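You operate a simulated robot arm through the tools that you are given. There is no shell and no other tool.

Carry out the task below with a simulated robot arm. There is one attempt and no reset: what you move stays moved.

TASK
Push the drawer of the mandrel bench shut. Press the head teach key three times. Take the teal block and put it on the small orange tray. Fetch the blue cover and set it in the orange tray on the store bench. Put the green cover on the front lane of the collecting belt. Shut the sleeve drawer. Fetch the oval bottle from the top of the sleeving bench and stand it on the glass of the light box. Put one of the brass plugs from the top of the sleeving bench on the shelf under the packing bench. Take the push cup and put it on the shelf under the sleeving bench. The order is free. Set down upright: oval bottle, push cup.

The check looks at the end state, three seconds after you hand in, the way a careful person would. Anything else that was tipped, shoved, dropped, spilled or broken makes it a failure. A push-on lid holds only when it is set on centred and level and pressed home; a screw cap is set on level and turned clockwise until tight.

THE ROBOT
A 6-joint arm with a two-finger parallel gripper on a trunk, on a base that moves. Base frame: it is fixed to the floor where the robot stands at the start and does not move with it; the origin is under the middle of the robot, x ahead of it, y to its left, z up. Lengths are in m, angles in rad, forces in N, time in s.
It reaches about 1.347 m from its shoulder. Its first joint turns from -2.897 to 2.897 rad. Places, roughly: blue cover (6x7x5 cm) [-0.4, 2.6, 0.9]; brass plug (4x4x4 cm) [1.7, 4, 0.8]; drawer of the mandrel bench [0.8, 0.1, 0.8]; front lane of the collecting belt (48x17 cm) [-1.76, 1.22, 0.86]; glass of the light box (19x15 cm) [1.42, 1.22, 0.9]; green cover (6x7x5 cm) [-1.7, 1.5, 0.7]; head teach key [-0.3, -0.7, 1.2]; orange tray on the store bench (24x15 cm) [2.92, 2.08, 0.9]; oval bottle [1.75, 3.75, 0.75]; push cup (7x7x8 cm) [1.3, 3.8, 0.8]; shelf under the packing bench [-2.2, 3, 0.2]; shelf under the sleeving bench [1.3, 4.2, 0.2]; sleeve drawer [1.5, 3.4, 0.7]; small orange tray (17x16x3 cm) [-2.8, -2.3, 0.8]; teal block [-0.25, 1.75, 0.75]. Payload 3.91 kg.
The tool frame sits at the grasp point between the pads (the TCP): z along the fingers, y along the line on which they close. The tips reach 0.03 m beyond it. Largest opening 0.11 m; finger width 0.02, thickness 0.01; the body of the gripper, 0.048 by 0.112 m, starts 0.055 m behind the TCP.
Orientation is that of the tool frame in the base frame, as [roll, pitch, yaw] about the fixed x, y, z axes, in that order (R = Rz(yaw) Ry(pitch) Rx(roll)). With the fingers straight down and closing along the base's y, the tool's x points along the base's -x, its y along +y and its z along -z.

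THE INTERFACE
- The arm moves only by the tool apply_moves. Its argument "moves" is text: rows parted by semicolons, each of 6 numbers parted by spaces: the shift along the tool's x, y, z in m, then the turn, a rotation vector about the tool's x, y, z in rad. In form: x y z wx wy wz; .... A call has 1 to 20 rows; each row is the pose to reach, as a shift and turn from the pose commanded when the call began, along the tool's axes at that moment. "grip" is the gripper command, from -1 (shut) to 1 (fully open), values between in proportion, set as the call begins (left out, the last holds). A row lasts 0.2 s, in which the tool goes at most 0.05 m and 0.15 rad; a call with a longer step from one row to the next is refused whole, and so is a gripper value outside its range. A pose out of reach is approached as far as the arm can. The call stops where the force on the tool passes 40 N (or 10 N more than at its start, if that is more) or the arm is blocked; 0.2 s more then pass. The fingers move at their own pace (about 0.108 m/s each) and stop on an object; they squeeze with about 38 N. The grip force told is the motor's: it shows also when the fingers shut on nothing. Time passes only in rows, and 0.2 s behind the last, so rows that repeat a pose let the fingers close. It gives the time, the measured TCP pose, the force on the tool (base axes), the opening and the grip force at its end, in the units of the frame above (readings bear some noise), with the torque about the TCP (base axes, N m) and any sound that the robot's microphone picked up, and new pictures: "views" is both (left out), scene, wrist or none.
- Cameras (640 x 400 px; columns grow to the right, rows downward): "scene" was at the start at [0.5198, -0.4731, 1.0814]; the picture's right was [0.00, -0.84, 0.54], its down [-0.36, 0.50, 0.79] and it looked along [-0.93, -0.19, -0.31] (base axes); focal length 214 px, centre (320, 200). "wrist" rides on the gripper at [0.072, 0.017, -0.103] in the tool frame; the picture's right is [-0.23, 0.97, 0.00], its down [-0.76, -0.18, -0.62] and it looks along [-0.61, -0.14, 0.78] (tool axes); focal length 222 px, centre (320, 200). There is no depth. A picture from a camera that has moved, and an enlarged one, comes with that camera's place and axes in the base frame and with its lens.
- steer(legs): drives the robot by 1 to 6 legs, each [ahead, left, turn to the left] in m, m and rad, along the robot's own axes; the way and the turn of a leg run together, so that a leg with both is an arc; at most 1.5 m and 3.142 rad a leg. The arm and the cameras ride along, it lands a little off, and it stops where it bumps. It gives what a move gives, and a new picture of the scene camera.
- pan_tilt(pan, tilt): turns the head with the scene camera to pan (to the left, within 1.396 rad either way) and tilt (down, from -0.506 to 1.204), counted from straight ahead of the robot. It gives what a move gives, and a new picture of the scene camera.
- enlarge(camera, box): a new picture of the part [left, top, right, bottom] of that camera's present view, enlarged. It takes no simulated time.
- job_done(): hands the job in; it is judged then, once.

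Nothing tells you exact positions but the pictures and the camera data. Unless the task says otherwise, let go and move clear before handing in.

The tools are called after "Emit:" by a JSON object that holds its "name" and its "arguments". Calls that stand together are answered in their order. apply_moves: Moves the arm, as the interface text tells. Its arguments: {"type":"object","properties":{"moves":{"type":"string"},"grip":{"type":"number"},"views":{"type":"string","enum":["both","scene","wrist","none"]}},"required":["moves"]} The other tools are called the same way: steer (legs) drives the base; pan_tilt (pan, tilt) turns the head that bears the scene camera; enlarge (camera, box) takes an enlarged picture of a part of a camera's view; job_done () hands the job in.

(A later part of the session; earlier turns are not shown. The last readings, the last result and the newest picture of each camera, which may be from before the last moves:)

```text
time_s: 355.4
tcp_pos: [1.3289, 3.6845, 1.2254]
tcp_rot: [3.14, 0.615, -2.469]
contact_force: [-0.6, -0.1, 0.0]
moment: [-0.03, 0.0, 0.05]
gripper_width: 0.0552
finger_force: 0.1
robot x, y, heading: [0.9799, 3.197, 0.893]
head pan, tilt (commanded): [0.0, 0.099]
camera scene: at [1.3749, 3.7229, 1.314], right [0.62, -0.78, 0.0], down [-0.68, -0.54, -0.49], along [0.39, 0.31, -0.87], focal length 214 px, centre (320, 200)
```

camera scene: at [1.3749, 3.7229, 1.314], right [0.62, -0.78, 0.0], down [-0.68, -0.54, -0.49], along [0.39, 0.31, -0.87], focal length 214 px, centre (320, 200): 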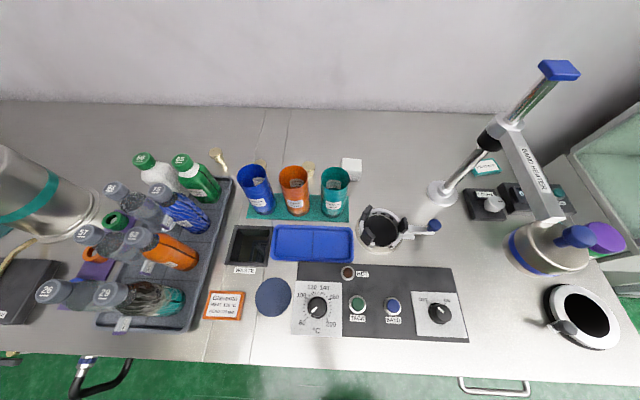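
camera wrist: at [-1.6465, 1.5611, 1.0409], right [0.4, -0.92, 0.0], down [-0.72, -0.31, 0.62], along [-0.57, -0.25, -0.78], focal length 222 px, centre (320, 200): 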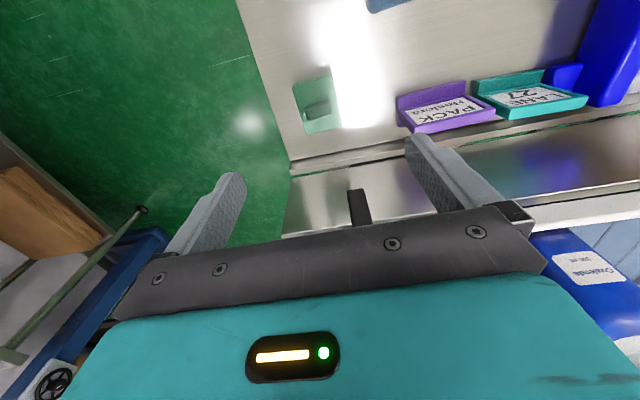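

All three plugs are visible behind the sleeves. I'll close in a little and bring the hand above the right-hand plug, turned so it comes from the empty right side rather than over the sleeves.

Emit:
{"name": "steer", "arguments": {"legs": [[0.12, 0, 0]]}}

Emit:
{"name": "apply_moves", "arguments": {"moves": "-0.0191 -0.0006 0.0288 -0.0658 0.0152 -0.1132;-0.0382 -0.0012 0.0576 -0.1315 0.0304 -0.2264;-0.0572 -0.0018 0.0864 -0.1973 0.0456 -0.3397;-0.0763 -0.0024 0.1152 -0.2631 0.0608 -0.4529;-0.0954 -0.003 0.144 -0.3289 0.076 -0.5661;-0.1145 -0.0035 0.1727 -0.3946 0.0912 -0.6793;-0.1336 -0.0041 0.2015 -0.4604 0.1064 -0.7925;-0.1526 -0.0047 0.2303 -0.5262 0.1216 -0.9058;-0.1717 -0.0053 0.2591 -0.5919 0.1368 -1.019;-0.1908 -0.0059 0.2879 -0.6577 0.152 -1.1322", "grip": 0.2, "views": "none"}}

Emit:
{"name": "pan_tilt", "arguments": {"pan": 0.0, "tilt": 0.4}}

```text
time_s: 356.6
tcp_pos: [1.4036, 3.7795, 1.2258]
tcp_rot: [3.14, 0.617, -2.47]
contact_force: [-0.2, 0.1, 0.8]
moment: [0.01, 0.05, 0.01]
gripper_width: 0.055
finger_force: 0.1
robot x, y, heading: [1.0581, 3.2861, 0.894]
head pan, tilt (commanded): [0.0, 0.099]
camera scene: at [1.4509, 3.8167, 1.314], right [0.62, -0.78, 0.0], down [-0.68, -0.54, -0.49], along [0.39, 0.31, -0.87], focal length 214 px, centre (320, 200)
```

scene: 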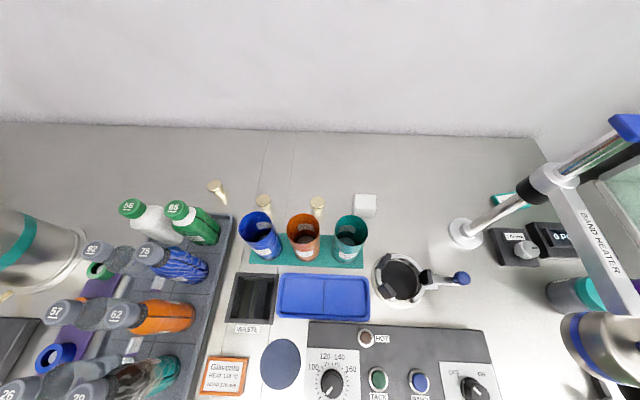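

```text
time_s: 358.8
tcp_pos: [1.6612, 3.9755, 1.1022]
tcp_rot: [-3.139, 0.436, -1.157]
contact_force: [-0.8, -1.3, 1.4]
moment: [0.02, -0.06, -0.02]
gripper_width: 0.066
finger_force: 0.0
robot x, y, heading: [1.0566, 3.2858, 0.895]
head pan, tilt (commanded): [0.0, 0.099]
```

```text
time_s: 359.6
tcp_pos: [1.6602, 3.9745, 1.1003]
tcp_rot: [-3.14, 0.439, -1.162]
contact_force: [-0.7, 0.6, 0.2]
moment: [0.0, -0.01, 0.04]
gripper_width: 0.0659
finger_force: 0.0
robot x, y, heading: [1.0602, 3.287, 0.893]
head pan, tilt (commanded): [0.0, 0.4]
camera scene: at [1.6401, 4.0213, 1.1645], right [0.92, 0.4, 0.0], down [0.4, -0.92, -0.04], along [-0.02, 0.04, -1.0], focal length 214 px, centre (320, 200)
```

scene: 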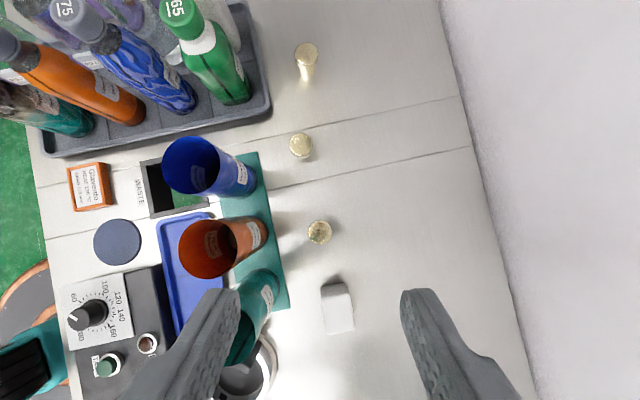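

The right-hand plug is at about (1.653, 3.989). The fingers will pass clear of the sleeves. Descending most of the way.

Emit:
{"name": "apply_moves", "arguments": {"moves": "0.0081 0.0005 0.0404 0 0 0;0.0251 0.001 0.0766 0 0 0;0.042 0.0013 0.1128 0 0 0;0.059 0.0013 0.149 0 0 0;0.076 0.0013 0.1853 0 0 0", "grip": 0.2, "views": "scene"}}

```text
time_s: 360.8
tcp_pos: [1.6543, 3.982, 0.9012]
tcp_rot: [3.141, 0.437, -1.161]
contact_force: [-1.2, -0.2, -0.3]
moment: [0.0, -0.02, 0.01]
gripper_width: 0.0662
finger_force: 0.0
robot x, y, heading: [1.0591, 3.2896, 0.89]
head pan, tilt (commanded): [0.0, 0.4]
camera scene: at [1.6336, 4.0295, 0.9651], right [0.92, 0.4, 0.0], down [0.4, -0.92, -0.04], along [-0.01, 0.04, -1.0], focal length 214 px, centre (320, 200)
```

scene: 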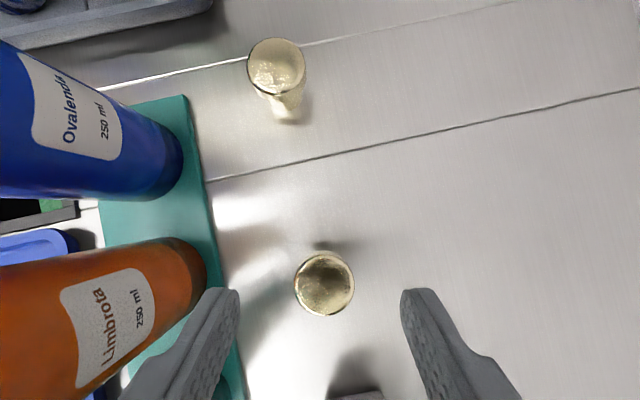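

Plug centred between the fingers. Final descent of ~5 cm.

Emit:
{"name": "apply_moves", "arguments": {"moves": "0.008 -0.0015 0.0205 0 0 0;0.0145 -0.0029 0.0346 0 0 0;0.0185 -0.0029 0.0442 0 0 0;0.0205 -0.0029 0.0489 0 0 0", "grip": 0.2, "views": "scene"}}

```text
time_s: 361.8
tcp_pos: [1.6555, 3.9867, 0.8476]
tcp_rot: [3.141, 0.437, -1.161]
contact_force: [0.2, 0.7, 0.0]
moment: [0.01, -0.02, 0.0]
gripper_width: 0.066
finger_force: 0.2
robot x, y, heading: [1.0594, 3.2911, 0.892]
head pan, tilt (commanded): [0.0, 0.4]
camera scene: at [1.6356, 4.0328, 0.9112], right [0.92, 0.4, 0.0], down [0.4, -0.92, -0.04], along [-0.02, 0.04, -1.0], focal length 214 px, centre (320, 200)
```

scene: 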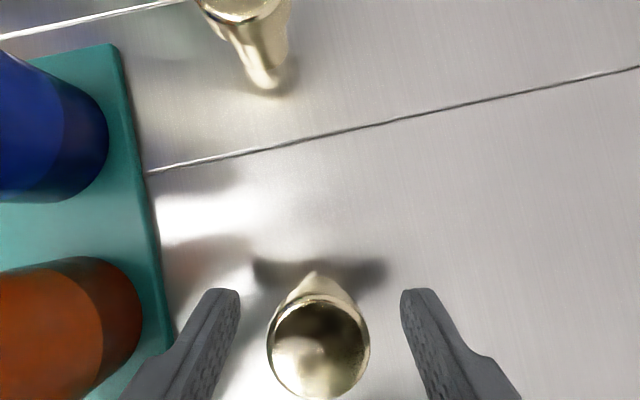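

The plug's head is between the pads. Closing.

Emit:
{"name": "apply_moves", "arguments": {"moves": "0 0 0 0 0 0;0 0 0 0 0 0;0 0 0 0 0 0", "grip": -1, "views": "scene"}}

```text
time_s: 362.6
tcp_pos: [1.6555, 3.9855, 0.8481]
tcp_rot: [-3.141, 0.438, -1.16]
contact_force: [0.9, 0.6, -0.1]
moment: [-0.03, 0.02, -0.02]
gripper_width: 0.0362
finger_force: 38.1
robot x, y, heading: [1.0597, 3.289, 0.892]
head pan, tilt (commanded): [0.0, 0.4]
camera scene: at [1.6357, 4.0328, 0.9113], right [0.92, 0.4, 0.0], down [0.4, -0.92, -0.04], along [-0.02, 0.03, -1.0], focal length 214 px, centre (320, 200)
```

scene: 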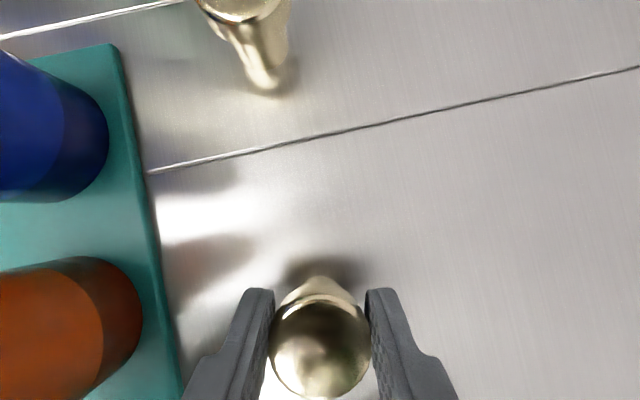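

The plug is held (3.6 cm across its head). Lifting straight up.

Emit:
{"name": "apply_moves", "arguments": {"moves": "-0.0177 0 -0.0377 0 0 0;-0.0354 0 -0.0754 0 0 0;-0.0531 0 -0.1132 0 0 0;-0.0708 0 -0.1509 0 0 0;-0.0885 0 -0.1886 0 0 0;-0.1062 0 -0.2263 0 0 0", "grip": -1, "views": "scene"}}

Emit:
{"name": "steer", "arguments": {"legs": [[-0.4, 0, 0]]}}

```text
time_s: 364.0
tcp_pos: [1.6584, 3.9872, 1.0966]
tcp_rot: [3.14, 0.436, -1.162]
contact_force: [-0.4, 0.8, -1.1]
moment: [-0.05, 0.03, 0.0]
gripper_width: 0.0366
finger_force: 38.0
robot x, y, heading: [1.0586, 3.2849, 0.887]
head pan, tilt (commanded): [0.0, 0.4]
camera scene: at [1.6371, 4.0332, 1.1607], right [0.92, 0.4, 0.0], down [0.4, -0.92, -0.04], along [-0.02, 0.03, -1.0], focal length 214 px, centre (320, 200)
```

scene: 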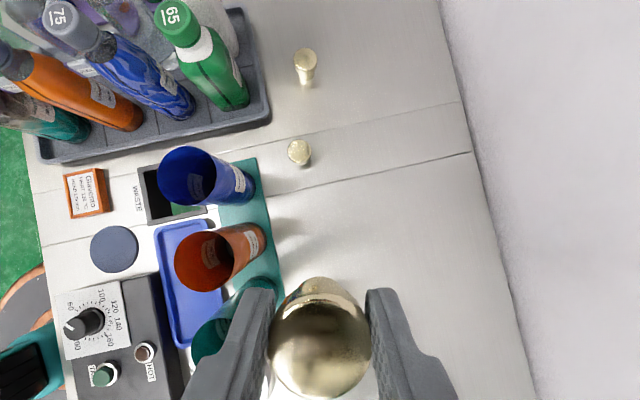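

```text
time_s: 366.5
tcp_pos: [1.4072, 3.6765, 1.0974]
tcp_rot: [-3.141, 0.437, -1.161]
contact_force: [-1.0, -0.1, -0.2]
moment: [0.03, 0.03, 0.01]
gripper_width: 0.0362
finger_force: 37.8
robot x, y, heading: [0.8079, 2.9779, 0.887]
head pan, tilt (commanded): [0.0, 0.4]
camera scene: at [1.3868, 3.723, 1.1612], right [0.92, 0.4, 0.0], down [0.4, -0.92, -0.04], along [-0.02, 0.03, -1.0], focal length 214 px, centre (320, 200)
```

scene: 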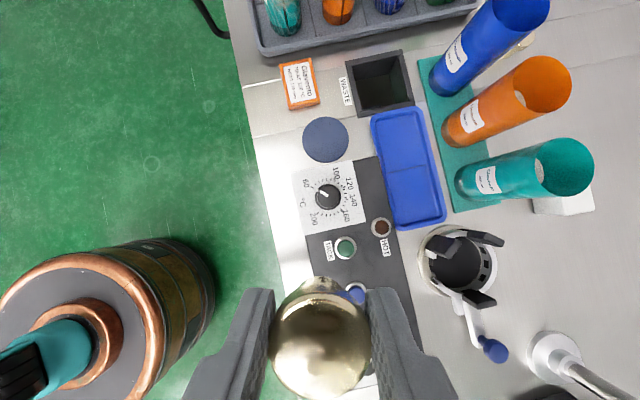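

Now pull the hand in and turn it back in line with the robot for the drive to the packing bench.

Emit:
{"name": "apply_moves", "arguments": {"moves": "0.0115 0.0369 -0.0127 0.0579 0 0.1234;0.0231 0.0737 -0.0253 0.1157 0 0.2467;0.0346 0.1106 -0.038 0.1736 0 0.3701;0.0461 0.1474 -0.0507 0.2315 0 0.4934;0.0576 0.1843 -0.0633 0.2893 0 0.6168;0.0692 0.2211 -0.076 0.3472 0 0.7401;0.0807 0.258 -0.0886 0.405 0 0.8635;0.0922 0.2948 -0.1013 0.4629 0 0.9868", "grip": -1, "views": "none"}}

Emit:
{"name": "steer", "arguments": {"legs": [[0, 0, 1.313]]}}

Emit:
{"name": "pan_tilt", "arguments": {"pan": 0.0, "tilt": -0.5}}

```text
time_s: 368.3
tcp_pos: [1.1872, 3.4435, 1.1498]
tcp_rot: [-3.141, 0.437, -2.254]
contact_force: [1.0, 0.5, -0.6]
moment: [-0.05, 0.0, -0.02]
gripper_width: 0.0363
finger_force: 37.4
robot x, y, heading: [0.81, 2.9794, 0.887]
head pan, tilt (commanded): [0.0, 0.4]
```

```text
time_s: 372.0
tcp_pos: [0.449, 3.4603, 1.1508]
tcp_rot: [-3.141, 0.439, -0.929]
contact_force: [0.8, -0.7, 0.1]
moment: [0.02, -0.01, -0.01]
gripper_width: 0.0361
finger_force: 38.2
robot x, y, heading: [0.8094, 2.9858, 2.212]
head pan, tilt (commanded): [0.0, 0.4]
camera scene: at [0.4196, 3.5004, 1.2149], right [0.8, 0.6, 0.0], down [0.6, -0.8, -0.04], along [-0.02, 0.03, -1.0], focal length 214 px, centre (320, 200)
```

scene: 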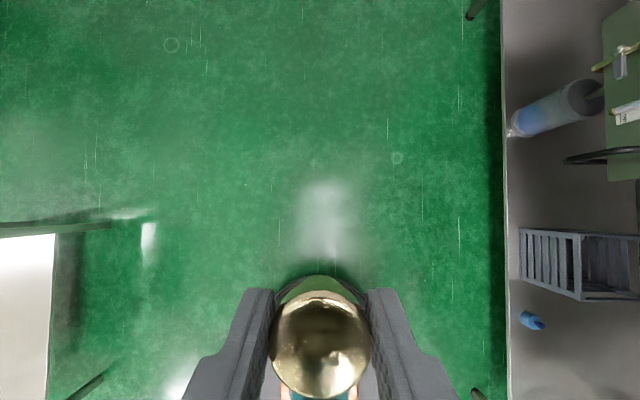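

```text
time_s: 373.2
tcp_pos: [0.4494, 3.46, 1.1512]
tcp_rot: [3.141, 0.438, -0.929]
contact_force: [-0.2, -0.7, -0.5]
moment: [0.04, -0.01, 0.0]
gripper_width: 0.036
finger_force: 37.5
robot x, y, heading: [0.8094, 2.9776, 2.214]
head pan, tilt (commanded): [0.0, -0.499]
camera scene: at [0.3844, 3.5476, 1.2706], right [0.8, 0.6, 0.0], down [0.35, -0.47, -0.81], along [-0.48, 0.65, -0.59], focal length 214 px, centre (320, 200)
```

scene: 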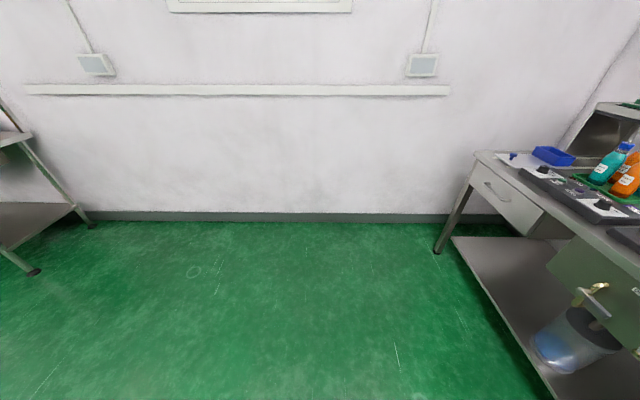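

The way to the packing bench is open along the back. I'll raise the plug a bit and drive around the far end of the centre table.

Emit:
{"name": "apply_moves", "arguments": {"moves": "-0.017 0 -0.0362 0 0 0;-0.034 0 -0.0724 0 0 0;-0.0425 0 -0.0905 0 0 0", "grip": -1, "views": "none"}}

Emit:
{"name": "steer", "arguments": {"legs": [[1.125, 0.494, 0], [0.0126, 1.0, 0]]}}

Emit:
{"name": "pan_tilt", "arguments": {"pan": 0.9, "tilt": -0.4}}

```text
time_s: 374.0
tcp_pos: [0.4502, 3.4603, 1.2522]
tcp_rot: [-3.142, 0.439, -0.928]
contact_force: [0.1, 0.3, -0.8]
moment: [0.04, 0.01, -0.03]
gripper_width: 0.0362
finger_force: 38.3
robot x, y, heading: [0.8025, 2.9782, 2.213]
head pan, tilt (commanded): [0.0, -0.499]
```

```text
time_s: 385.0
tcp_pos: [-1.4323, 3.4746, 1.2512]
tcp_rot: [-3.14, 0.437, -0.923]
contact_force: [0.1, -0.5, 0.0]
moment: [-0.01, 0.01, 0.04]
gripper_width: 0.0361
finger_force: 37.7
robot x, y, heading: [-1.0713, 2.9934, 2.219]
head pan, tilt (commanded): [0.0, -0.499]
camera scene: at [-1.499, 3.5616, 1.3706], right [0.8, 0.6, 0.0], down [0.36, -0.47, -0.81], along [-0.49, 0.64, -0.59], focal length 214 px, centre (320, 200)
```

scene: 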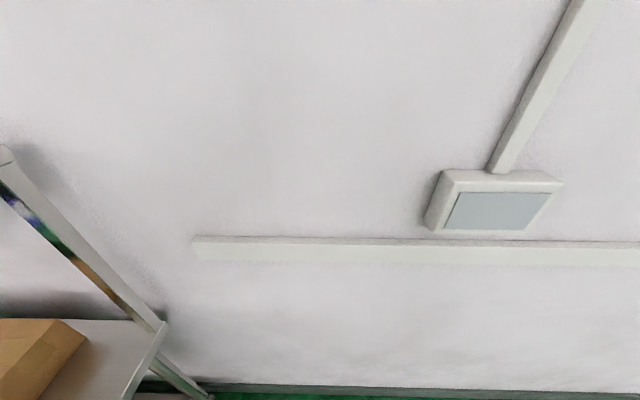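

```text
time_s: 386.2
tcp_pos: [-1.4336, 3.4745, 1.252]
tcp_rot: [-3.141, 0.437, -0.926]
contact_force: [0.3, 0.2, -0.1]
moment: [0.01, 0.01, 0.0]
gripper_width: 0.0359
finger_force: 38.4
robot x, y, heading: [-1.0718, 2.9922, 2.215]
head pan, tilt (commanded): [0.901, -0.4]
camera scene: at [-1.5353, 3.5147, 1.3872], right [0.3, 0.64, -0.71], down [0.2, -0.77, -0.61], along [-0.93, 0.04, -0.35], focal length 214 px, centre (320, 200)
```

scene: 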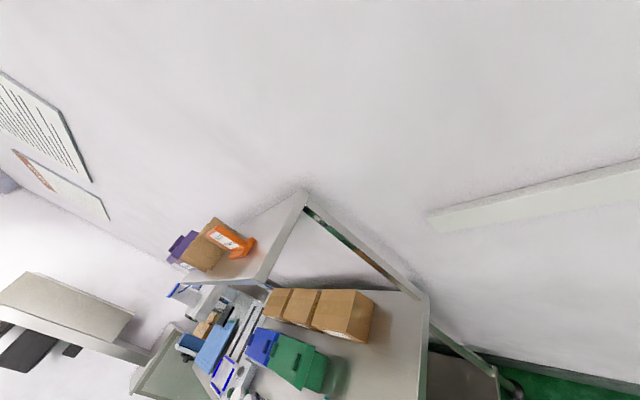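

The packing bench's right end is ahead-left. I'll swing past it keeping the hand in front of its upper shelf, then square up in front.

Emit:
{"name": "steer", "arguments": {"legs": [[-0.15, 0.547, 0], [-0.3, 0.4, 0]]}}

Emit:
{"name": "pan_tilt", "arguments": {"pan": 0.0, "tilt": -0.3}}

```text
time_s: 392.0
tcp_pos: [-1.9196, 2.5468, 1.2508]
tcp_rot: [3.141, 0.438, -0.93]
contact_force: [1.0, -0.3, -0.4]
moment: [0.0, 0.02, -0.01]
gripper_width: 0.0358
finger_force: 38.0
robot x, y, heading: [-1.5632, 2.0639, 2.21]
head pan, tilt (commanded): [0.901, -0.4]
camera scene: at [-2.0216, 2.5885, 1.3872], right [0.3, 0.64, -0.71], down [0.19, -0.77, -0.61], along [-0.93, 0.05, -0.35], focal length 214 px, centre (320, 200)
```

scene: 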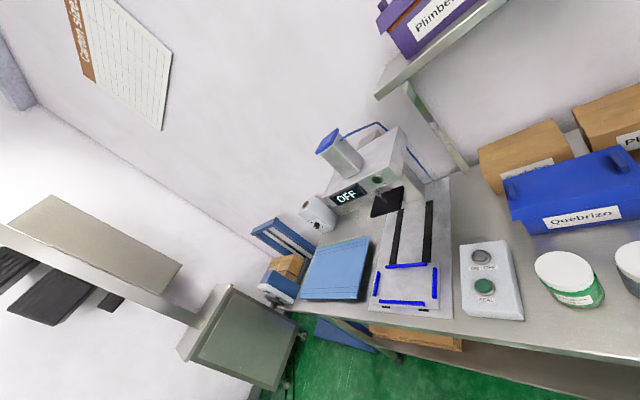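

```text
time_s: 393.2
tcp_pos: [-1.9185, 2.5474, 1.2506]
tcp_rot: [3.141, 0.439, -0.93]
contact_force: [-0.5, 0.1, -0.8]
moment: [0.0, 0.01, 0.0]
gripper_width: 0.036
finger_force: 38.0
robot x, y, heading: [-1.5605, 2.0643, 2.208]
head pan, tilt (commanded): [0.0, -0.3]
camera scene: at [-1.9799, 2.6285, 1.354], right [0.8, 0.6, 0.0], down [0.44, -0.59, -0.67], along [-0.4, 0.54, -0.74], focal length 214 px, centre (320, 200)
```

scene: 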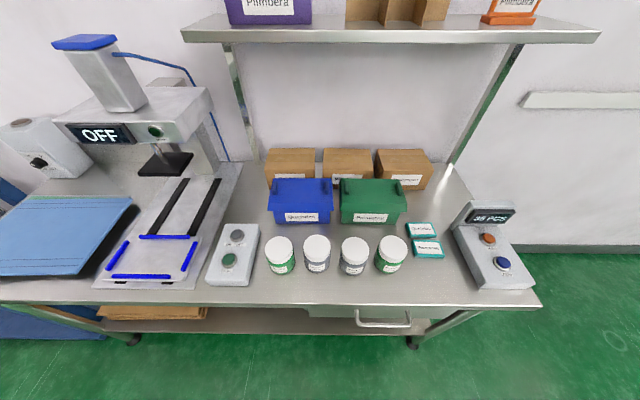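

The packing shelf has free space left of the drawer section (the carton trolley is behind me on the left). I'll shift the base back-right into the corridor, then extend the arm forward-left at height before going down.

Emit:
{"name": "steer", "arguments": {"legs": [[-0.267, -0.165, 0]]}}

Emit:
{"name": "apply_moves", "arguments": {"moves": "-0.0335 0.029 0.0157 0 0 0;-0.067 0.058 0.0314 0 0 0;-0.1005 0.087 0.0471 0 0 0;-0.134 0.116 0.0628 0 0 0;-0.1675 0.145 0.0786 0 0 0;-0.201 0.174 0.0943 0 0 0;-0.2345 0.203 0.11 0 0 0;-0.268 0.232 0.1257 0 0 0;-0.3015 0.261 0.1414 0 0 0;-0.335 0.29 0.1571 0 0 0", "grip": -1, "views": "scene"}}

```text
time_s: 395.3
tcp_pos: [-1.6253, 2.4311, 1.2514]
tcp_rot: [-3.141, 0.438, -0.931]
contact_force: [-0.6, 0.2, -0.5]
moment: [0.0, -0.01, 0.0]
gripper_width: 0.0362
finger_force: 37.6
robot x, y, heading: [-1.2666, 1.9465, 2.211]
head pan, tilt (commanded): [0.0, -0.3]
camera scene: at [-1.686, 2.5121, 1.354], right [0.8, 0.6, 0.0], down [0.44, -0.59, -0.67], along [-0.4, 0.54, -0.74], focal length 214 px, centre (320, 200)
```

scene: 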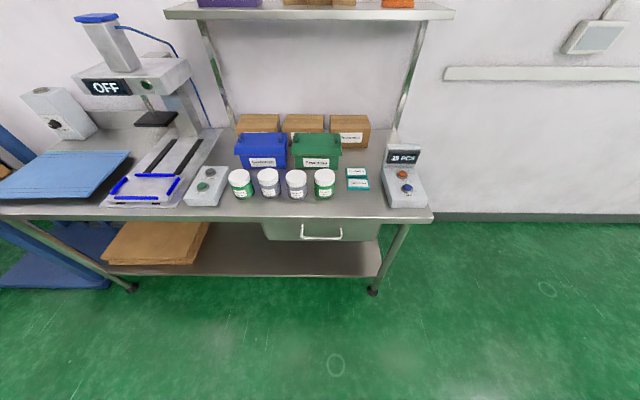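

```text
time_s: 397.5
tcp_pos: [-2.0462, 2.5377, 1.232]
tcp_rot: [-3.14, 0.437, -0.931]
contact_force: [-1.0, 0.6, -1.6]
moment: [-0.03, -0.05, -0.02]
gripper_width: 0.036
finger_force: 38.4
out of reach, approached as far as the arm can: row 9, 10
robot x, y, heading: [-1.2671, 1.9494, 2.215]
head pan, tilt (commanded): [0.0, -0.3]
camera scene: at [-2.107, 2.6197, 1.3351], right [0.8, 0.6, 0.0], down [0.44, -0.59, -0.67], along [-0.4, 0.54, -0.74], focal length 214 px, centre (320, 200)
```

scene: 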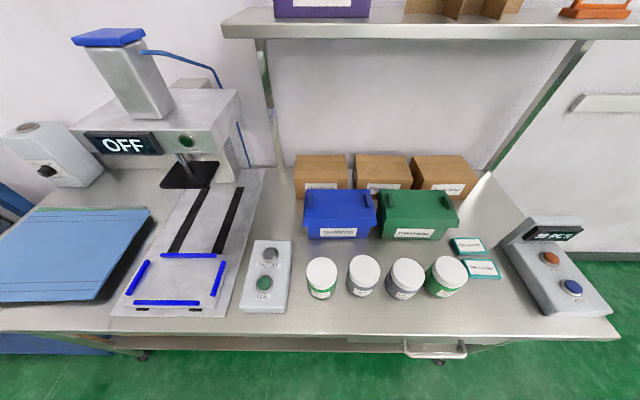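

In front of the free shelf section. Descending straight down to shelf-entry height.

Emit:
{"name": "apply_moves", "arguments": {"moves": "0.0194 0 0.0413 0 0 0;0.0387 0 0.0826 0 0 0;0.0581 0 0.1238 0 0 0;0.0775 0 0.1651 0 0 0;0.0969 0 0.2064 0 0 0;0.1162 0 0.2477 0 0 0;0.1356 0 0.289 0 0 0;0.155 0 0.3302 0 0 0;0.1743 0 0.3715 0 0 0;0.1937 0 0.4128 0 0 0;0.2131 0 0.4541 0 0 0;0.2324 0 0.4954 0 0 0;0.2518 0 0.5366 0 0 0;0.2712 0 0.5779 0 0 0;0.2906 0 0.6192 0 0 0;0.3099 0 0.6605 0 0 0;0.3293 0 0.7018 0 0 0;0.3487 0 0.743 0 0 0;0.368 0 0.7843 0 0 0;0.3874 0 0.8256 0 0 0", "grip": -1, "views": "none"}}

Emit:
{"name": "pan_tilt", "arguments": {"pan": 0.0, "tilt": -0.5}}

```text
time_s: 401.7
tcp_pos: [-2.0466, 2.5377, 0.3229]
tcp_rot: [-3.141, 0.44, -0.93]
contact_force: [0.5, -0.4, 0.5]
moment: [-0.02, -0.03, 0.02]
gripper_width: 0.0361
finger_force: 37.9
robot x, y, heading: [-1.2665, 1.9503, 2.213]
head pan, tilt (commanded): [0.0, -0.3]
```

```text
time_s: 402.4
tcp_pos: [-2.0453, 2.5379, 0.3228]
tcp_rot: [-3.139, 0.437, -0.931]
contact_force: [0.3, 0.0, -0.7]
moment: [-0.01, 0.01, 0.0]
gripper_width: 0.0361
finger_force: 37.6
robot x, y, heading: [-1.2699, 1.9479, 2.209]
head pan, tilt (commanded): [0.0, -0.499]
camera scene: at [-2.111, 2.6268, 0.442], right [0.8, 0.6, 0.0], down [0.35, -0.48, -0.81], along [-0.48, 0.65, -0.59], focal length 214 px, centre (320, 200)
```

scene: 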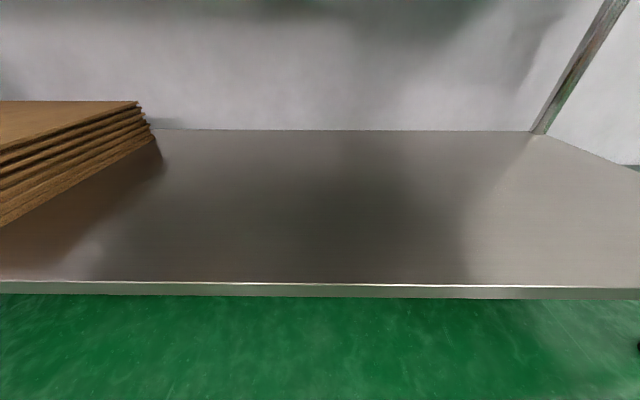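

Shelf surface is clear here. I'll lower slightly more and drive forward to bring the plug just inside the shelf's front.

Emit:
{"name": "apply_moves", "arguments": {"moves": "0.0127 0 0.0272 0 0 0", "grip": -1, "views": "none"}}

Emit:
{"name": "steer", "arguments": {"legs": [[0.305, 0, 0]]}}

Emit:
{"name": "pan_tilt", "arguments": {"pan": 0.0, "tilt": 0.45}}

```text
time_s: 402.8
tcp_pos: [-2.0468, 2.5396, 0.2924]
tcp_rot: [3.141, 0.438, -0.932]
contact_force: [0.5, -0.6, -0.1]
moment: [-0.03, 0.0, 0.0]
gripper_width: 0.0364
finger_force: 38.3
robot x, y, heading: [-1.2686, 1.9477, 2.217]
head pan, tilt (commanded): [0.0, -0.499]
```

```text
time_s: 404.9
tcp_pos: [-2.23, 2.7811, 0.2915]
tcp_rot: [3.14, 0.438, -0.928]
contact_force: [0.5, -0.1, -1.1]
moment: [-0.02, 0.02, -0.01]
gripper_width: 0.0363
finger_force: 37.2
robot x, y, heading: [-1.452, 2.1911, 2.213]
head pan, tilt (commanded): [0.0, -0.499]
camera scene: at [-2.2967, 2.8683, 0.4114], right [0.8, 0.6, 0.0], down [0.36, -0.47, -0.81], along [-0.48, 0.65, -0.59], focal length 214 px, centre (320, 200)
```

scene: 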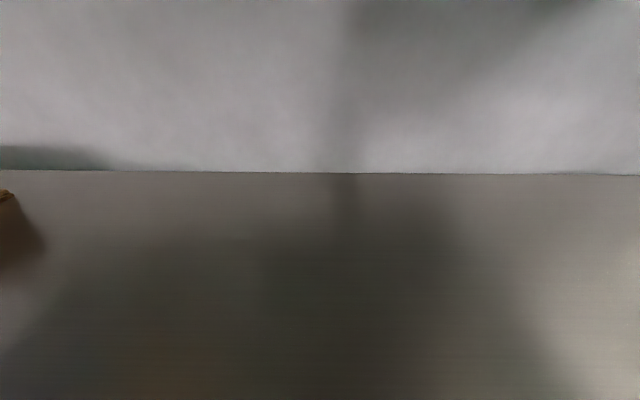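

```text
time_s: 406.1
tcp_pos: [-2.2308, 2.7798, 0.2913]
tcp_rot: [3.141, 0.437, -0.928]
contact_force: [0.5, 0.0, -0.8]
moment: [-0.01, 0.02, 0.02]
gripper_width: 0.0361
finger_force: 37.7
robot x, y, heading: [-1.4471, 2.1895, 2.219]
head pan, tilt (commanded): [0.0, 0.45]
camera scene: at [-2.2587, 2.8176, 0.3543], right [0.8, 0.6, 0.0], down [0.6, -0.8, 0.01], along [0.01, -0.01, -1.0], focal length 214 px, centre (320, 200)
```

scene: 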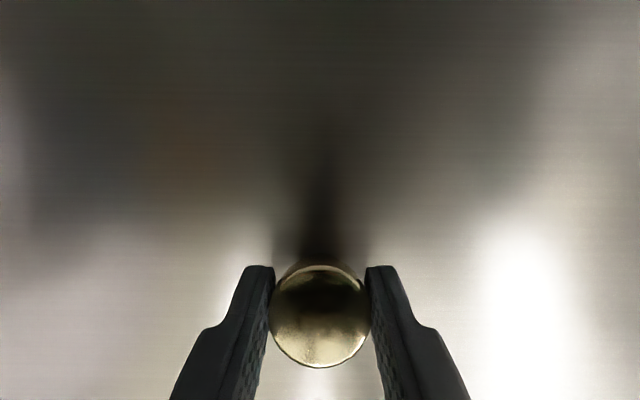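

The plug is well inside the shelf. Lowering toward contact in fine steps.

Emit:
{"name": "apply_moves", "arguments": {"moves": "0.0085 0 0.0181 0 0 0;0.017 0 0.0362 0 0 0;0.0191 0 0.0407 0 0 0;0.02 0 0.0425 0 0 0;0.0208 0 0.0444 0 0 0", "grip": -1, "views": "none"}}

```text
time_s: 406.7
tcp_pos: [-2.2345, 2.7821, 0.2708]
tcp_rot: [3.14, 0.447, -0.93]
contact_force: [2.5, -3.0, 25.7]
moment: [0.31, -0.44, -0.27]
gripper_width: 0.0364
finger_force: 37.3
robot x, y, heading: [-1.4501, 2.1956, 2.212]
head pan, tilt (commanded): [0.0, 0.45]
stopped in row 2: the force on the tool passed its limit at 168 N (the readings are from after the stop); the commanded pose is now the measured one
```

Contact came earlier than expected. Let me look at the situation before doing anything.

Emit:
{"name": "pan_tilt", "arguments": {"pan": 0.0, "tilt": 0.4}}

Emit:
{"name": "apply_moves", "arguments": {"moves": "0 0 0 0 0 0", "grip": -1, "views": "both"}}

```text
time_s: 407.3
tcp_pos: [-2.2343, 2.7827, 0.2713]
tcp_rot: [3.139, 0.448, -0.928]
contact_force: [-3.5, 1.4, 42.2]
moment: [0.43, -0.27, -0.3]
gripper_width: 0.0364
finger_force: 37.5
robot x, y, heading: [-1.4541, 2.1951, 2.217]
head pan, tilt (commanded): [0.0, 0.4]
camera scene: at [-2.264, 2.8233, 0.3356], right [0.8, 0.6, 0.0], down [0.6, -0.8, -0.05], along [-0.03, 0.04, -1.0], focal length 214 px, centre (320, 200)
```

scene: 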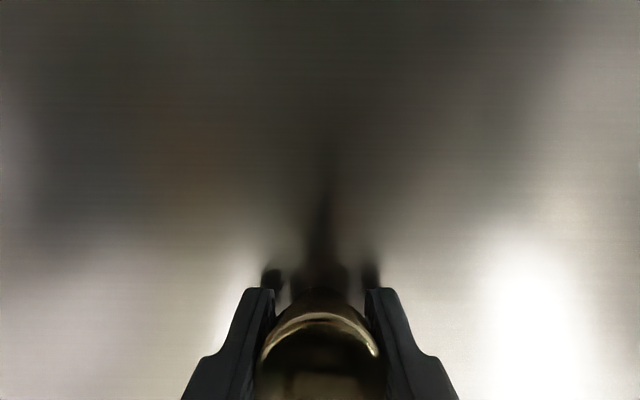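

```text
time_s: 407.7
tcp_pos: [-2.2338, 2.7836, 0.2714]
tcp_rot: [3.141, 0.448, -0.928]
contact_force: [-9.5, 5.2, 47.5]
moment: [0.61, -0.04, -0.21]
gripper_width: 0.0361
finger_force: 38.1
robot x, y, heading: [-1.4485, 2.1957, 2.22]
head pan, tilt (commanded): [0.0, 0.4]
camera scene: at [-2.264, 2.8234, 0.3356], right [0.8, 0.6, 0.0], down [0.6, -0.8, -0.05], along [-0.03, 0.04, -1.0], focal length 214 px, centre (320, 200)
camera wrist: at [-2.1817, 2.6846, 0.3323], right [-0.9, -0.42, 0.1], down [-0.11, 0.44, 0.89], along [-0.42, 0.79, -0.44], focal length 222 px, centre (320, 200)
```

scene: 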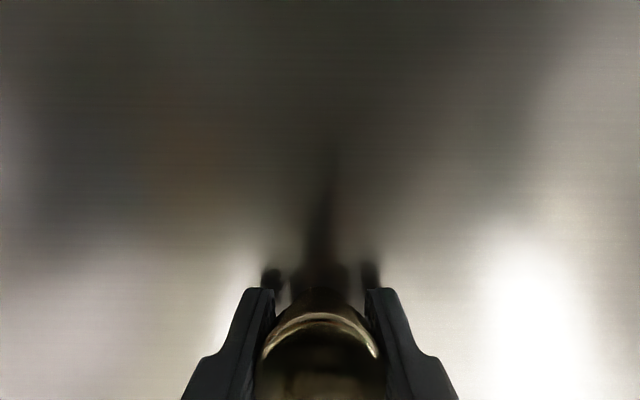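
wrist: 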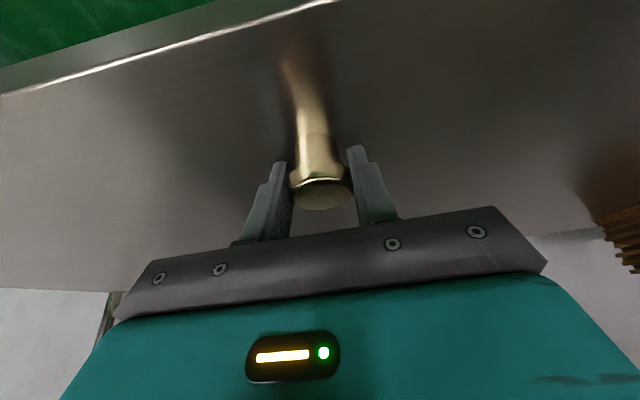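

The plug is standing on the shelf and was pressed up a little between the fingers. I'll relieve the pressure by rising a few millimetres.

Emit:
{"name": "apply_moves", "arguments": {"moves": "-0.0013 0 -0.0027 0 0 0;-0.0021 0 -0.0045 0 0 0", "grip": -1, "views": "both"}}

```text
time_s: 408.3
tcp_pos: [-2.2321, 2.7808, 0.2708]
tcp_rot: [3.141, 0.442, -0.928]
contact_force: [-4.1, 2.0, 12.9]
moment: [0.02, 0.32, -0.13]
gripper_width: 0.0362
finger_force: 37.9
robot x, y, heading: [-1.4496, 2.1921, 2.21]
head pan, tilt (commanded): [0.0, 0.4]
camera scene: at [-2.2617, 2.8221, 0.3353], right [0.8, 0.6, 0.0], down [0.6, -0.8, -0.04], along [-0.03, 0.03, -1.0], focal length 214 px, centre (320, 200)
camera wrist: at [-2.1796, 2.6832, 0.3331], right [-0.9, -0.42, 0.1], down [-0.11, 0.44, 0.89], along [-0.42, 0.79, -0.45], focal length 222 px, centre (320, 200)
```

scene: 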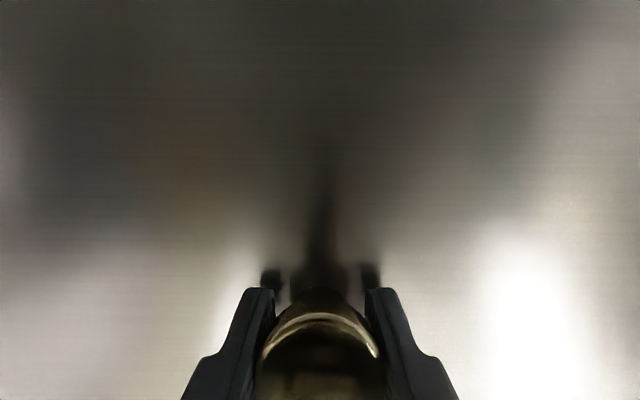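
wrist: 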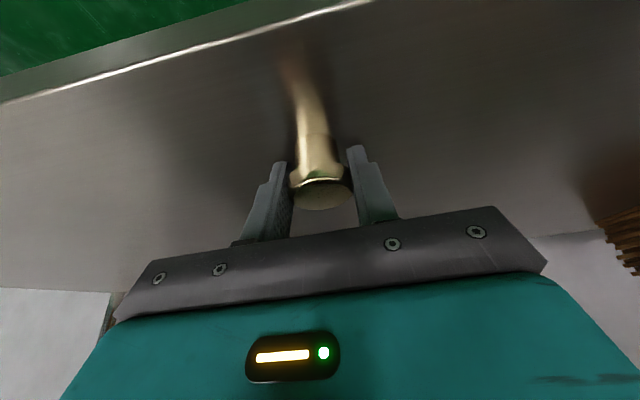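

The plug is resting on the shelf with light pressure. Releasing.

Emit:
{"name": "apply_moves", "arguments": {"moves": "0 0 0 0 0 0;0 0 0 0 0 0;0 0 0 0 0 0", "grip": 0.2, "views": "both"}}

```text
time_s: 409.1
tcp_pos: [-2.2335, 2.7816, 0.2728]
tcp_rot: [-3.141, 0.445, -0.928]
contact_force: [-0.3, 0.2, 0.8]
moment: [0.03, 0.04, -0.02]
gripper_width: 0.0659
finger_force: 0.1
robot x, y, heading: [-1.4466, 2.1948, 2.219]
head pan, tilt (commanded): [0.0, 0.4]
camera scene: at [-2.2634, 2.822, 0.3366], right [0.8, 0.6, 0.0], down [0.6, -0.8, -0.04], along [-0.03, 0.04, -1.0], focal length 214 px, centre (320, 200)
camera wrist: at [-2.181, 2.6833, 0.334], right [-0.9, -0.42, 0.1], down [-0.11, 0.44, 0.89], along [-0.42, 0.79, -0.45], focal length 222 px, centre (320, 200)
```

scene: 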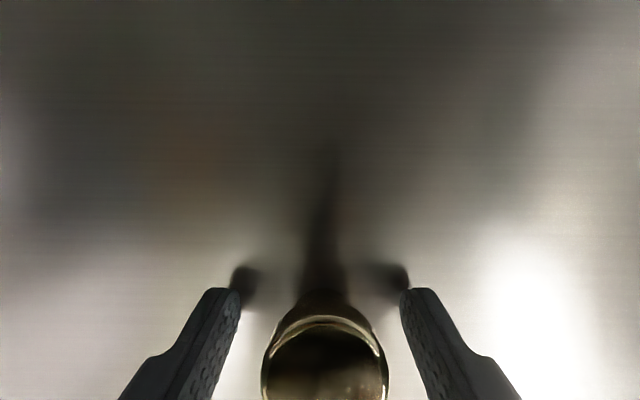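
wrist: 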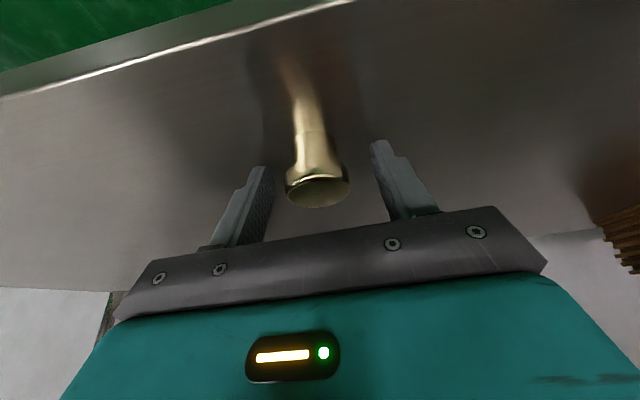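

The plug stands upright on the shelf. Backing straight out.

Emit:
{"name": "steer", "arguments": {"legs": [[-0.32, 0, 0]]}}

Emit:
{"name": "pan_tilt", "arguments": {"pan": 0.0, "tilt": -0.5}}

```text
time_s: 411.2
tcp_pos: [-2.043, 2.525, 0.2735]
tcp_rot: [3.141, 0.445, -0.925]
contact_force: [-0.5, -0.3, 0.6]
moment: [-0.01, -0.01, 0.0]
gripper_width: 0.0659
finger_force: 0.1
robot x, y, heading: [-1.2595, 1.9368, 2.219]
head pan, tilt (commanded): [0.0, 0.4]
camera scene: at [-2.073, 2.5654, 0.337], right [0.8, 0.6, 0.0], down [0.6, -0.8, -0.05], along [-0.03, 0.04, -1.0], focal length 214 px, centre (320, 200)
```

scene: 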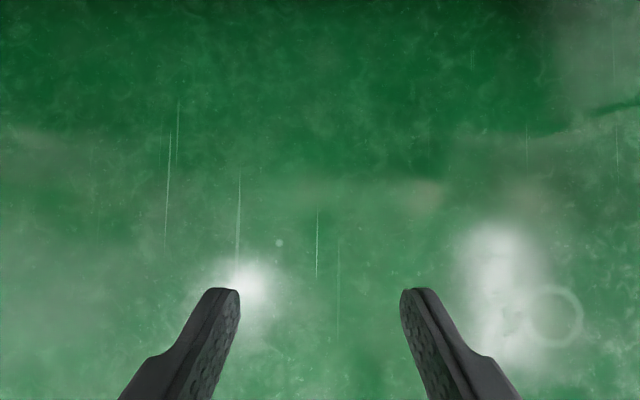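

```text
time_s: 412.4
tcp_pos: [-2.043, 2.5248, 0.2733]
tcp_rot: [3.141, 0.445, -0.925]
contact_force: [0.9, 0.3, 0.1]
moment: [-0.04, -0.02, 0.01]
gripper_width: 0.0659
finger_force: 0.0
robot x, y, heading: [-1.2585, 1.939, 2.215]
head pan, tilt (commanded): [0.0, -0.499]
camera scene: at [-2.1082, 2.6122, 0.3932], right [0.8, 0.6, 0.0], down [0.35, -0.47, -0.81], along [-0.49, 0.65, -0.59], focal length 214 px, centre (320, 200)
```

scene: 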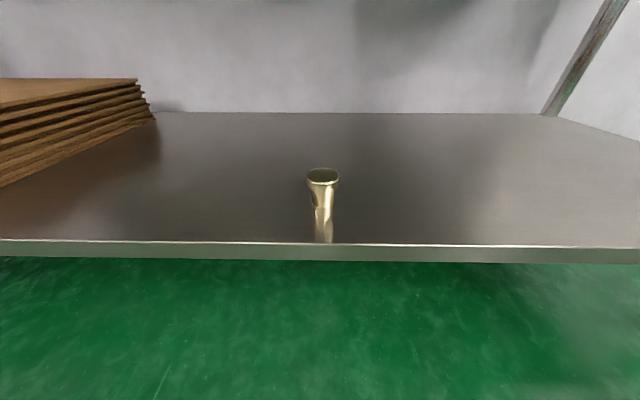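

Emit:
{"name": "enlarge", "arguments": {"camera": "scene", "box": [240, 140, 400, 260]}}

```text
3.33 times, centred on (320, 200) of scene
camera zoom: at [-2.1082, 2.6122, 0.3932], right [0.8, 0.6, 0.0], down [0.35, -0.47, -0.81], along [-0.49, 0.65, -0.59], focal length 715 px, centre (320, 200)
```

zoom: 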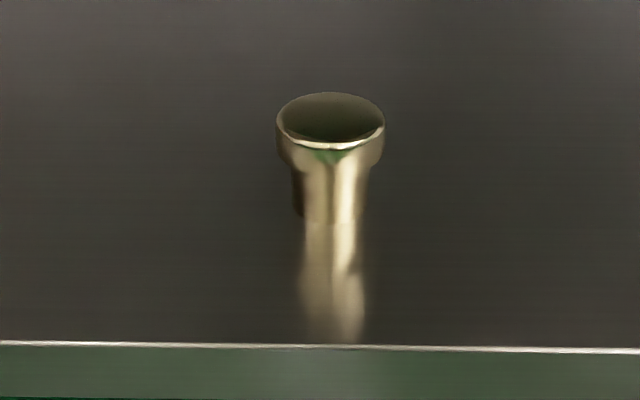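

The plug stands upright on the packing shelf. Now raise the arm and look for a route to the far side where the small orange tray is.

Emit:
{"name": "apply_moves", "arguments": {"moves": "-0.02 0 -0.0425 0 0 0;-0.04 0 -0.085 0 0 0;-0.06 0 -0.1275 0 0 0;-0.08 0 -0.17 0 0 0;-0.1 0 -0.2125 0 0 0;-0.12 0 -0.255 0 0 0;-0.14 0 -0.2975 0 0 0;-0.16 0 -0.34 0 0 0;-0.18 0 -0.3825 0 0 0;-0.2 0 -0.425 0 0 0;-0.22 0 -0.4675 0 0 0;-0.24 0 -0.51 0 0 0;-0.26 0 -0.5525 0 0 0;-0.28 0 -0.595 0 0 0;-0.3 0 -0.6375 0 0 0;-0.32 0 -0.68 0 0 0;-0.34 0 -0.7225 0 0 0;-0.36 0 -0.765 0 0 0;-0.38 0 -0.8075 0 0 0;-0.4 0 -0.85 0 0 0", "grip": 0, "views": "none"}}

Emit:
{"name": "apply_moves", "arguments": {"moves": "0.0362 -0.028 -0.017 0 -0.113 0;0.0724 -0.056 -0.034 0 -0.226 0;0.1087 -0.084 -0.051 0 -0.34 0;0.1449 -0.112 -0.068 0 -0.453 0;0.1811 -0.14 -0.085 0 -0.566 0;0.2173 -0.168 -0.102 0 -0.679 0;0.2535 -0.196 -0.119 0 -0.792 0;0.2897 -0.224 -0.136 0 -0.906 0;0.326 -0.252 -0.153 0 -1.019 0;0.3622 -0.28 -0.17 0 -1.132 0", "grip": 0, "views": "none"}}

Emit:
{"name": "pan_tilt", "arguments": {"pan": 1.39, "tilt": 0.35}}

Emit:
{"name": "pan_tilt", "arguments": {"pan": 0.7, "tilt": 0.35}}

```text
time_s: 416.6
tcp_pos: [-2.0413, 2.5214, 1.2122]
tcp_rot: [-3.141, 0.446, -0.926]
contact_force: [1.2, -0.3, 0.2]
moment: [-0.02, 0.03, 0.07]
gripper_width: 0.0549
finger_force: 0.0
robot x, y, heading: [-1.2592, 1.9415, 2.216]
head pan, tilt (commanded): [0.0, -0.499]
```

```text
time_s: 418.8
tcp_pos: [-1.5857, 2.3768, 1.2097]
tcp_rot: [3.115, 1.551, -0.962]
contact_force: [-0.8, -0.3, 0.9]
moment: [-0.03, -0.01, 0.04]
gripper_width: 0.055
finger_force: 0.1
out of reach, approached as far as the arm can: row 10
robot x, y, heading: [-1.2564, 1.9377, 2.216]
head pan, tilt (commanded): [0.0, -0.499]
```

```text
time_s: 420.4
tcp_pos: [-1.5857, 2.3764, 1.2102]
tcp_rot: [3.12, 1.552, -0.954]
contact_force: [-0.1, 0.2, 0.1]
moment: [0.02, -0.04, -0.02]
gripper_width: 0.0551
finger_force: 0.1
robot x, y, heading: [-1.2567, 1.9384, 2.216]
head pan, tilt (commanded): [1.389, 0.351]
camera scene: at [-1.5942, 2.2329, 1.2895], right [-0.44, 0.9, -0.02], down [0.32, 0.13, -0.94], along [-0.84, -0.42, -0.35], focal length 214 px, centre (320, 200)
```

scene: 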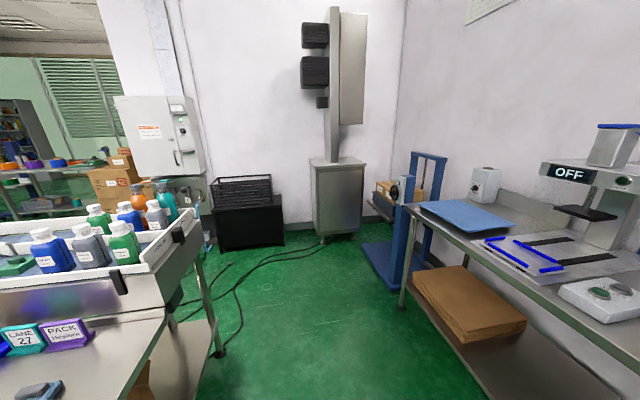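

```text
time_s: 421.4
tcp_pos: [-1.5871, 2.3764, 1.2106]
tcp_rot: [3.119, 1.549, -0.954]
contact_force: [-0.4, -0.3, -0.1]
moment: [0.04, 0.0, 0.0]
gripper_width: 0.055
finger_force: 0.1
robot x, y, heading: [-1.2583, 1.9401, 2.216]
head pan, tilt (commanded): [0.7, 0.351]
camera scene: at [-1.6011, 2.2953, 1.2882], right [0.23, 0.97, -0.01], down [0.35, -0.1, -0.93], along [-0.91, 0.21, -0.36], focal length 214 px, centre (320, 200)
```

scene: 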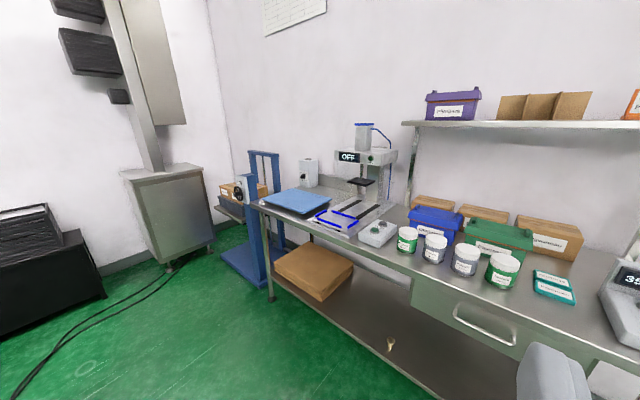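

The belt's far end seems to leave a passage toward the back area, with some cables on the floor. I'll drive closer to inspect that passage before choosing the route.

Emit:
{"name": "steer", "arguments": {"legs": [[0.35, 0.25, 0], [0, 0, 1.4]]}}

Emit:
{"name": "pan_tilt", "arguments": {"pan": 0.3, "tilt": 0.35}}

```text
time_s: 427.5
tcp_pos: [-2.1576, 1.8162, 1.21]
tcp_rot: [3.112, 1.551, 0.439]
contact_force: [-0.1, -0.4, 0.0]
moment: [-0.01, 0.01, -0.02]
gripper_width: 0.0551
finger_force: 0.0
robot x, y, heading: [-1.6727, 2.0702, -2.66]
head pan, tilt (commanded): [0.7, 0.351]
camera scene: at [-2.0801, 1.7892, 1.2883], right [-0.92, 0.39, -0.01], down [0.15, 0.33, -0.93], along [-0.36, -0.86, -0.36], focal length 214 px, centre (320, 200)
```

scene: 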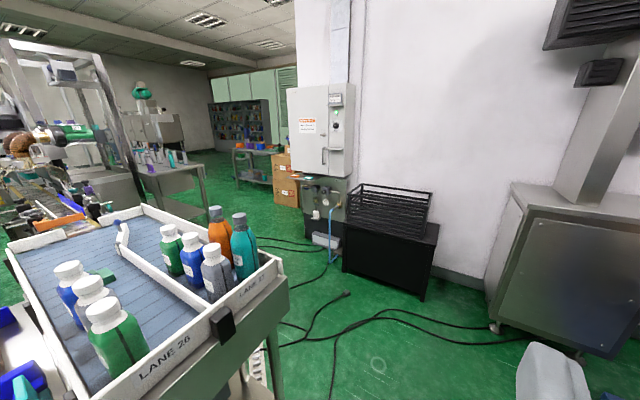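

```text
time_s: 428.4
tcp_pos: [-2.1582, 1.8162, 1.2111]
tcp_rot: [3.112, 1.549, 0.439]
contact_force: [-0.2, 0.2, -0.3]
moment: [-0.01, -0.02, 0.02]
gripper_width: 0.0553
finger_force: 0.0
robot x, y, heading: [-1.6689, 2.0673, -2.661]
head pan, tilt (commanded): [0.3, 0.351]
camera scene: at [-2.1105, 1.81, 1.2879], right [-0.7, 0.72, -0.01], down [0.26, 0.25, -0.93], along [-0.67, -0.65, -0.36], focal length 214 px, centre (320, 200)
```

scene: 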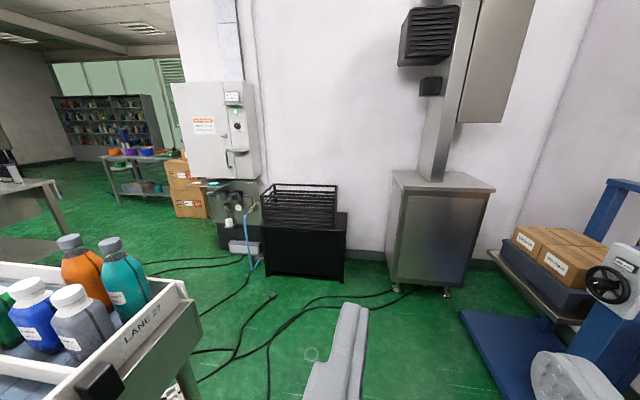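

The passage behind the belt's end is about 1.1 m wide and leads to the back area with the roll table, where the small orange tray should be. First I'll go pick the teal block from the centre table's near end.

Emit:
{"name": "steer", "arguments": {"legs": [[-0.37, 0.1, 0], [-0.131, 0.87, 0], [0, 0, -2.99]]}}

Emit:
{"name": "pan_tilt", "arguments": {"pan": 0.0, "tilt": 0.7}}

```text
time_s: 442.1
tcp_pos: [-0.3295, 1.7554, 1.2107]
tcp_rot: [3.112, 1.549, -2.543]
contact_force: [-0.4, -0.4, -0.4]
moment: [0.0, 0.03, 0.01]
gripper_width: 0.0549
finger_force: 0.1
robot x, y, heading: [-0.7703, 1.4302, 0.634]
head pan, tilt (commanded): [0.3, 0.351]
camera scene: at [-0.3778, 1.7546, 1.2879], right [0.8, -0.6, -0.01], down [-0.22, -0.29, -0.93], along [0.56, 0.75, -0.36], focal length 214 px, centre (320, 200)
```

scene: 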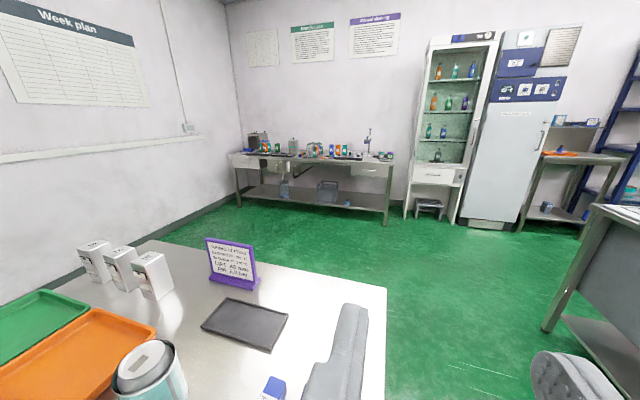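

```text
time_s: 442.9
tcp_pos: [-0.3296, 1.7555, 1.2112]
tcp_rot: [3.108, 1.549, -2.548]
contact_force: [-0.4, -0.4, -0.3]
moment: [0.01, 0.02, 0.02]
gripper_width: 0.0551
finger_force: 0.0
robot x, y, heading: [-0.7688, 1.432, 0.637]
head pan, tilt (commanded): [0.0, 0.7]
camera scene: at [-0.3654, 1.7297, 1.2566], right [0.59, -0.81, 0.0], down [-0.53, -0.39, -0.75], along [0.61, 0.44, -0.66], focal length 214 px, centre (320, 200)
```

scene: 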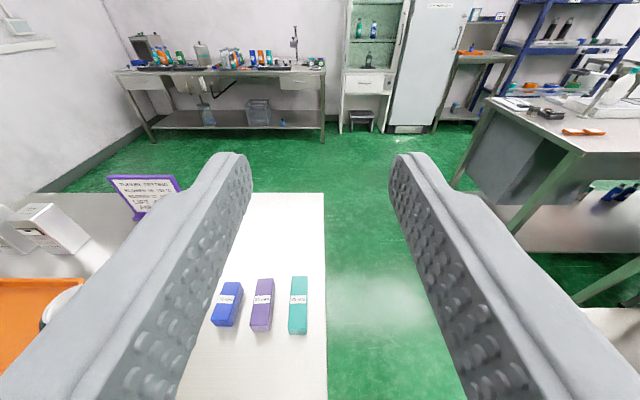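

The teal block lies nearest the table's edge at about (-0.254, 1.859), next to purple and blue ones. I'll bring the hand above it pointing down with a modest opening.

Emit:
{"name": "apply_moves", "arguments": {"moves": "0.0234 0.0044 0.0136 0 0.1389 0;0.0469 0.0088 0.0271 0 0.2778 0;0.0703 0.0133 0.0407 0 0.4167 0;0.0938 0.0177 0.0542 0 0.5556 0;0.1172 0.0221 0.0678 0 0.6944 0;0.1407 0.0265 0.0813 0 0.8333 0;0.1641 0.031 0.0949 0 0.9722 0;0.1876 0.0354 0.1084 0 1.1111 0;0.211 0.0398 0.122 0 1.25 0", "grip": 0.05, "views": "none"}}

Emit:
{"name": "pan_tilt", "arguments": {"pan": 0.0, "tilt": 0.5}}

```text
time_s: 444.9
tcp_pos: [-0.26, 1.8556, 0.9985]
tcp_rot: [-3.141, 0.301, -2.514]
contact_force: [-1.0, -1.0, 1.2]
moment: [0.02, -0.05, 0.0]
gripper_width: 0.0577
finger_force: 0.1
robot x, y, heading: [-0.7759, 1.4325, 0.642]
head pan, tilt (commanded): [0.0, 0.7]
```

```text
time_s: 445.7
tcp_pos: [-0.2573, 1.8558, 0.9969]
tcp_rot: [-3.142, 0.301, -2.513]
contact_force: [0.3, 0.2, -0.5]
moment: [0.0, 0.0, -0.02]
gripper_width: 0.0575
finger_force: 0.0
robot x, y, heading: [-0.7748, 1.4322, 0.639]
head pan, tilt (commanded): [0.0, 0.499]
camera scene: at [-0.2182, 1.8857, 1.0519], right [0.59, -0.81, 0.0], down [-0.79, -0.58, 0.2], along [-0.16, -0.12, -0.98], focal length 214 px, centre (320, 200)
```

scene: 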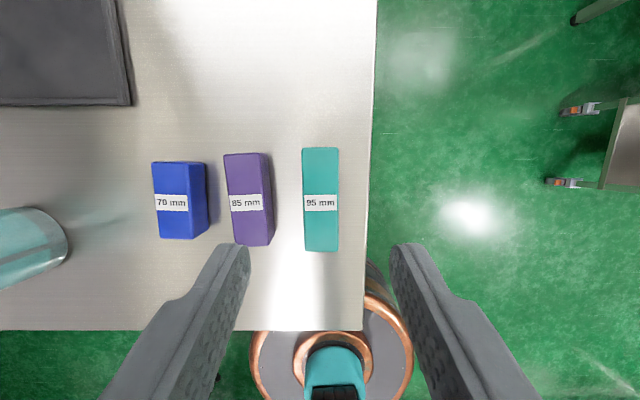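

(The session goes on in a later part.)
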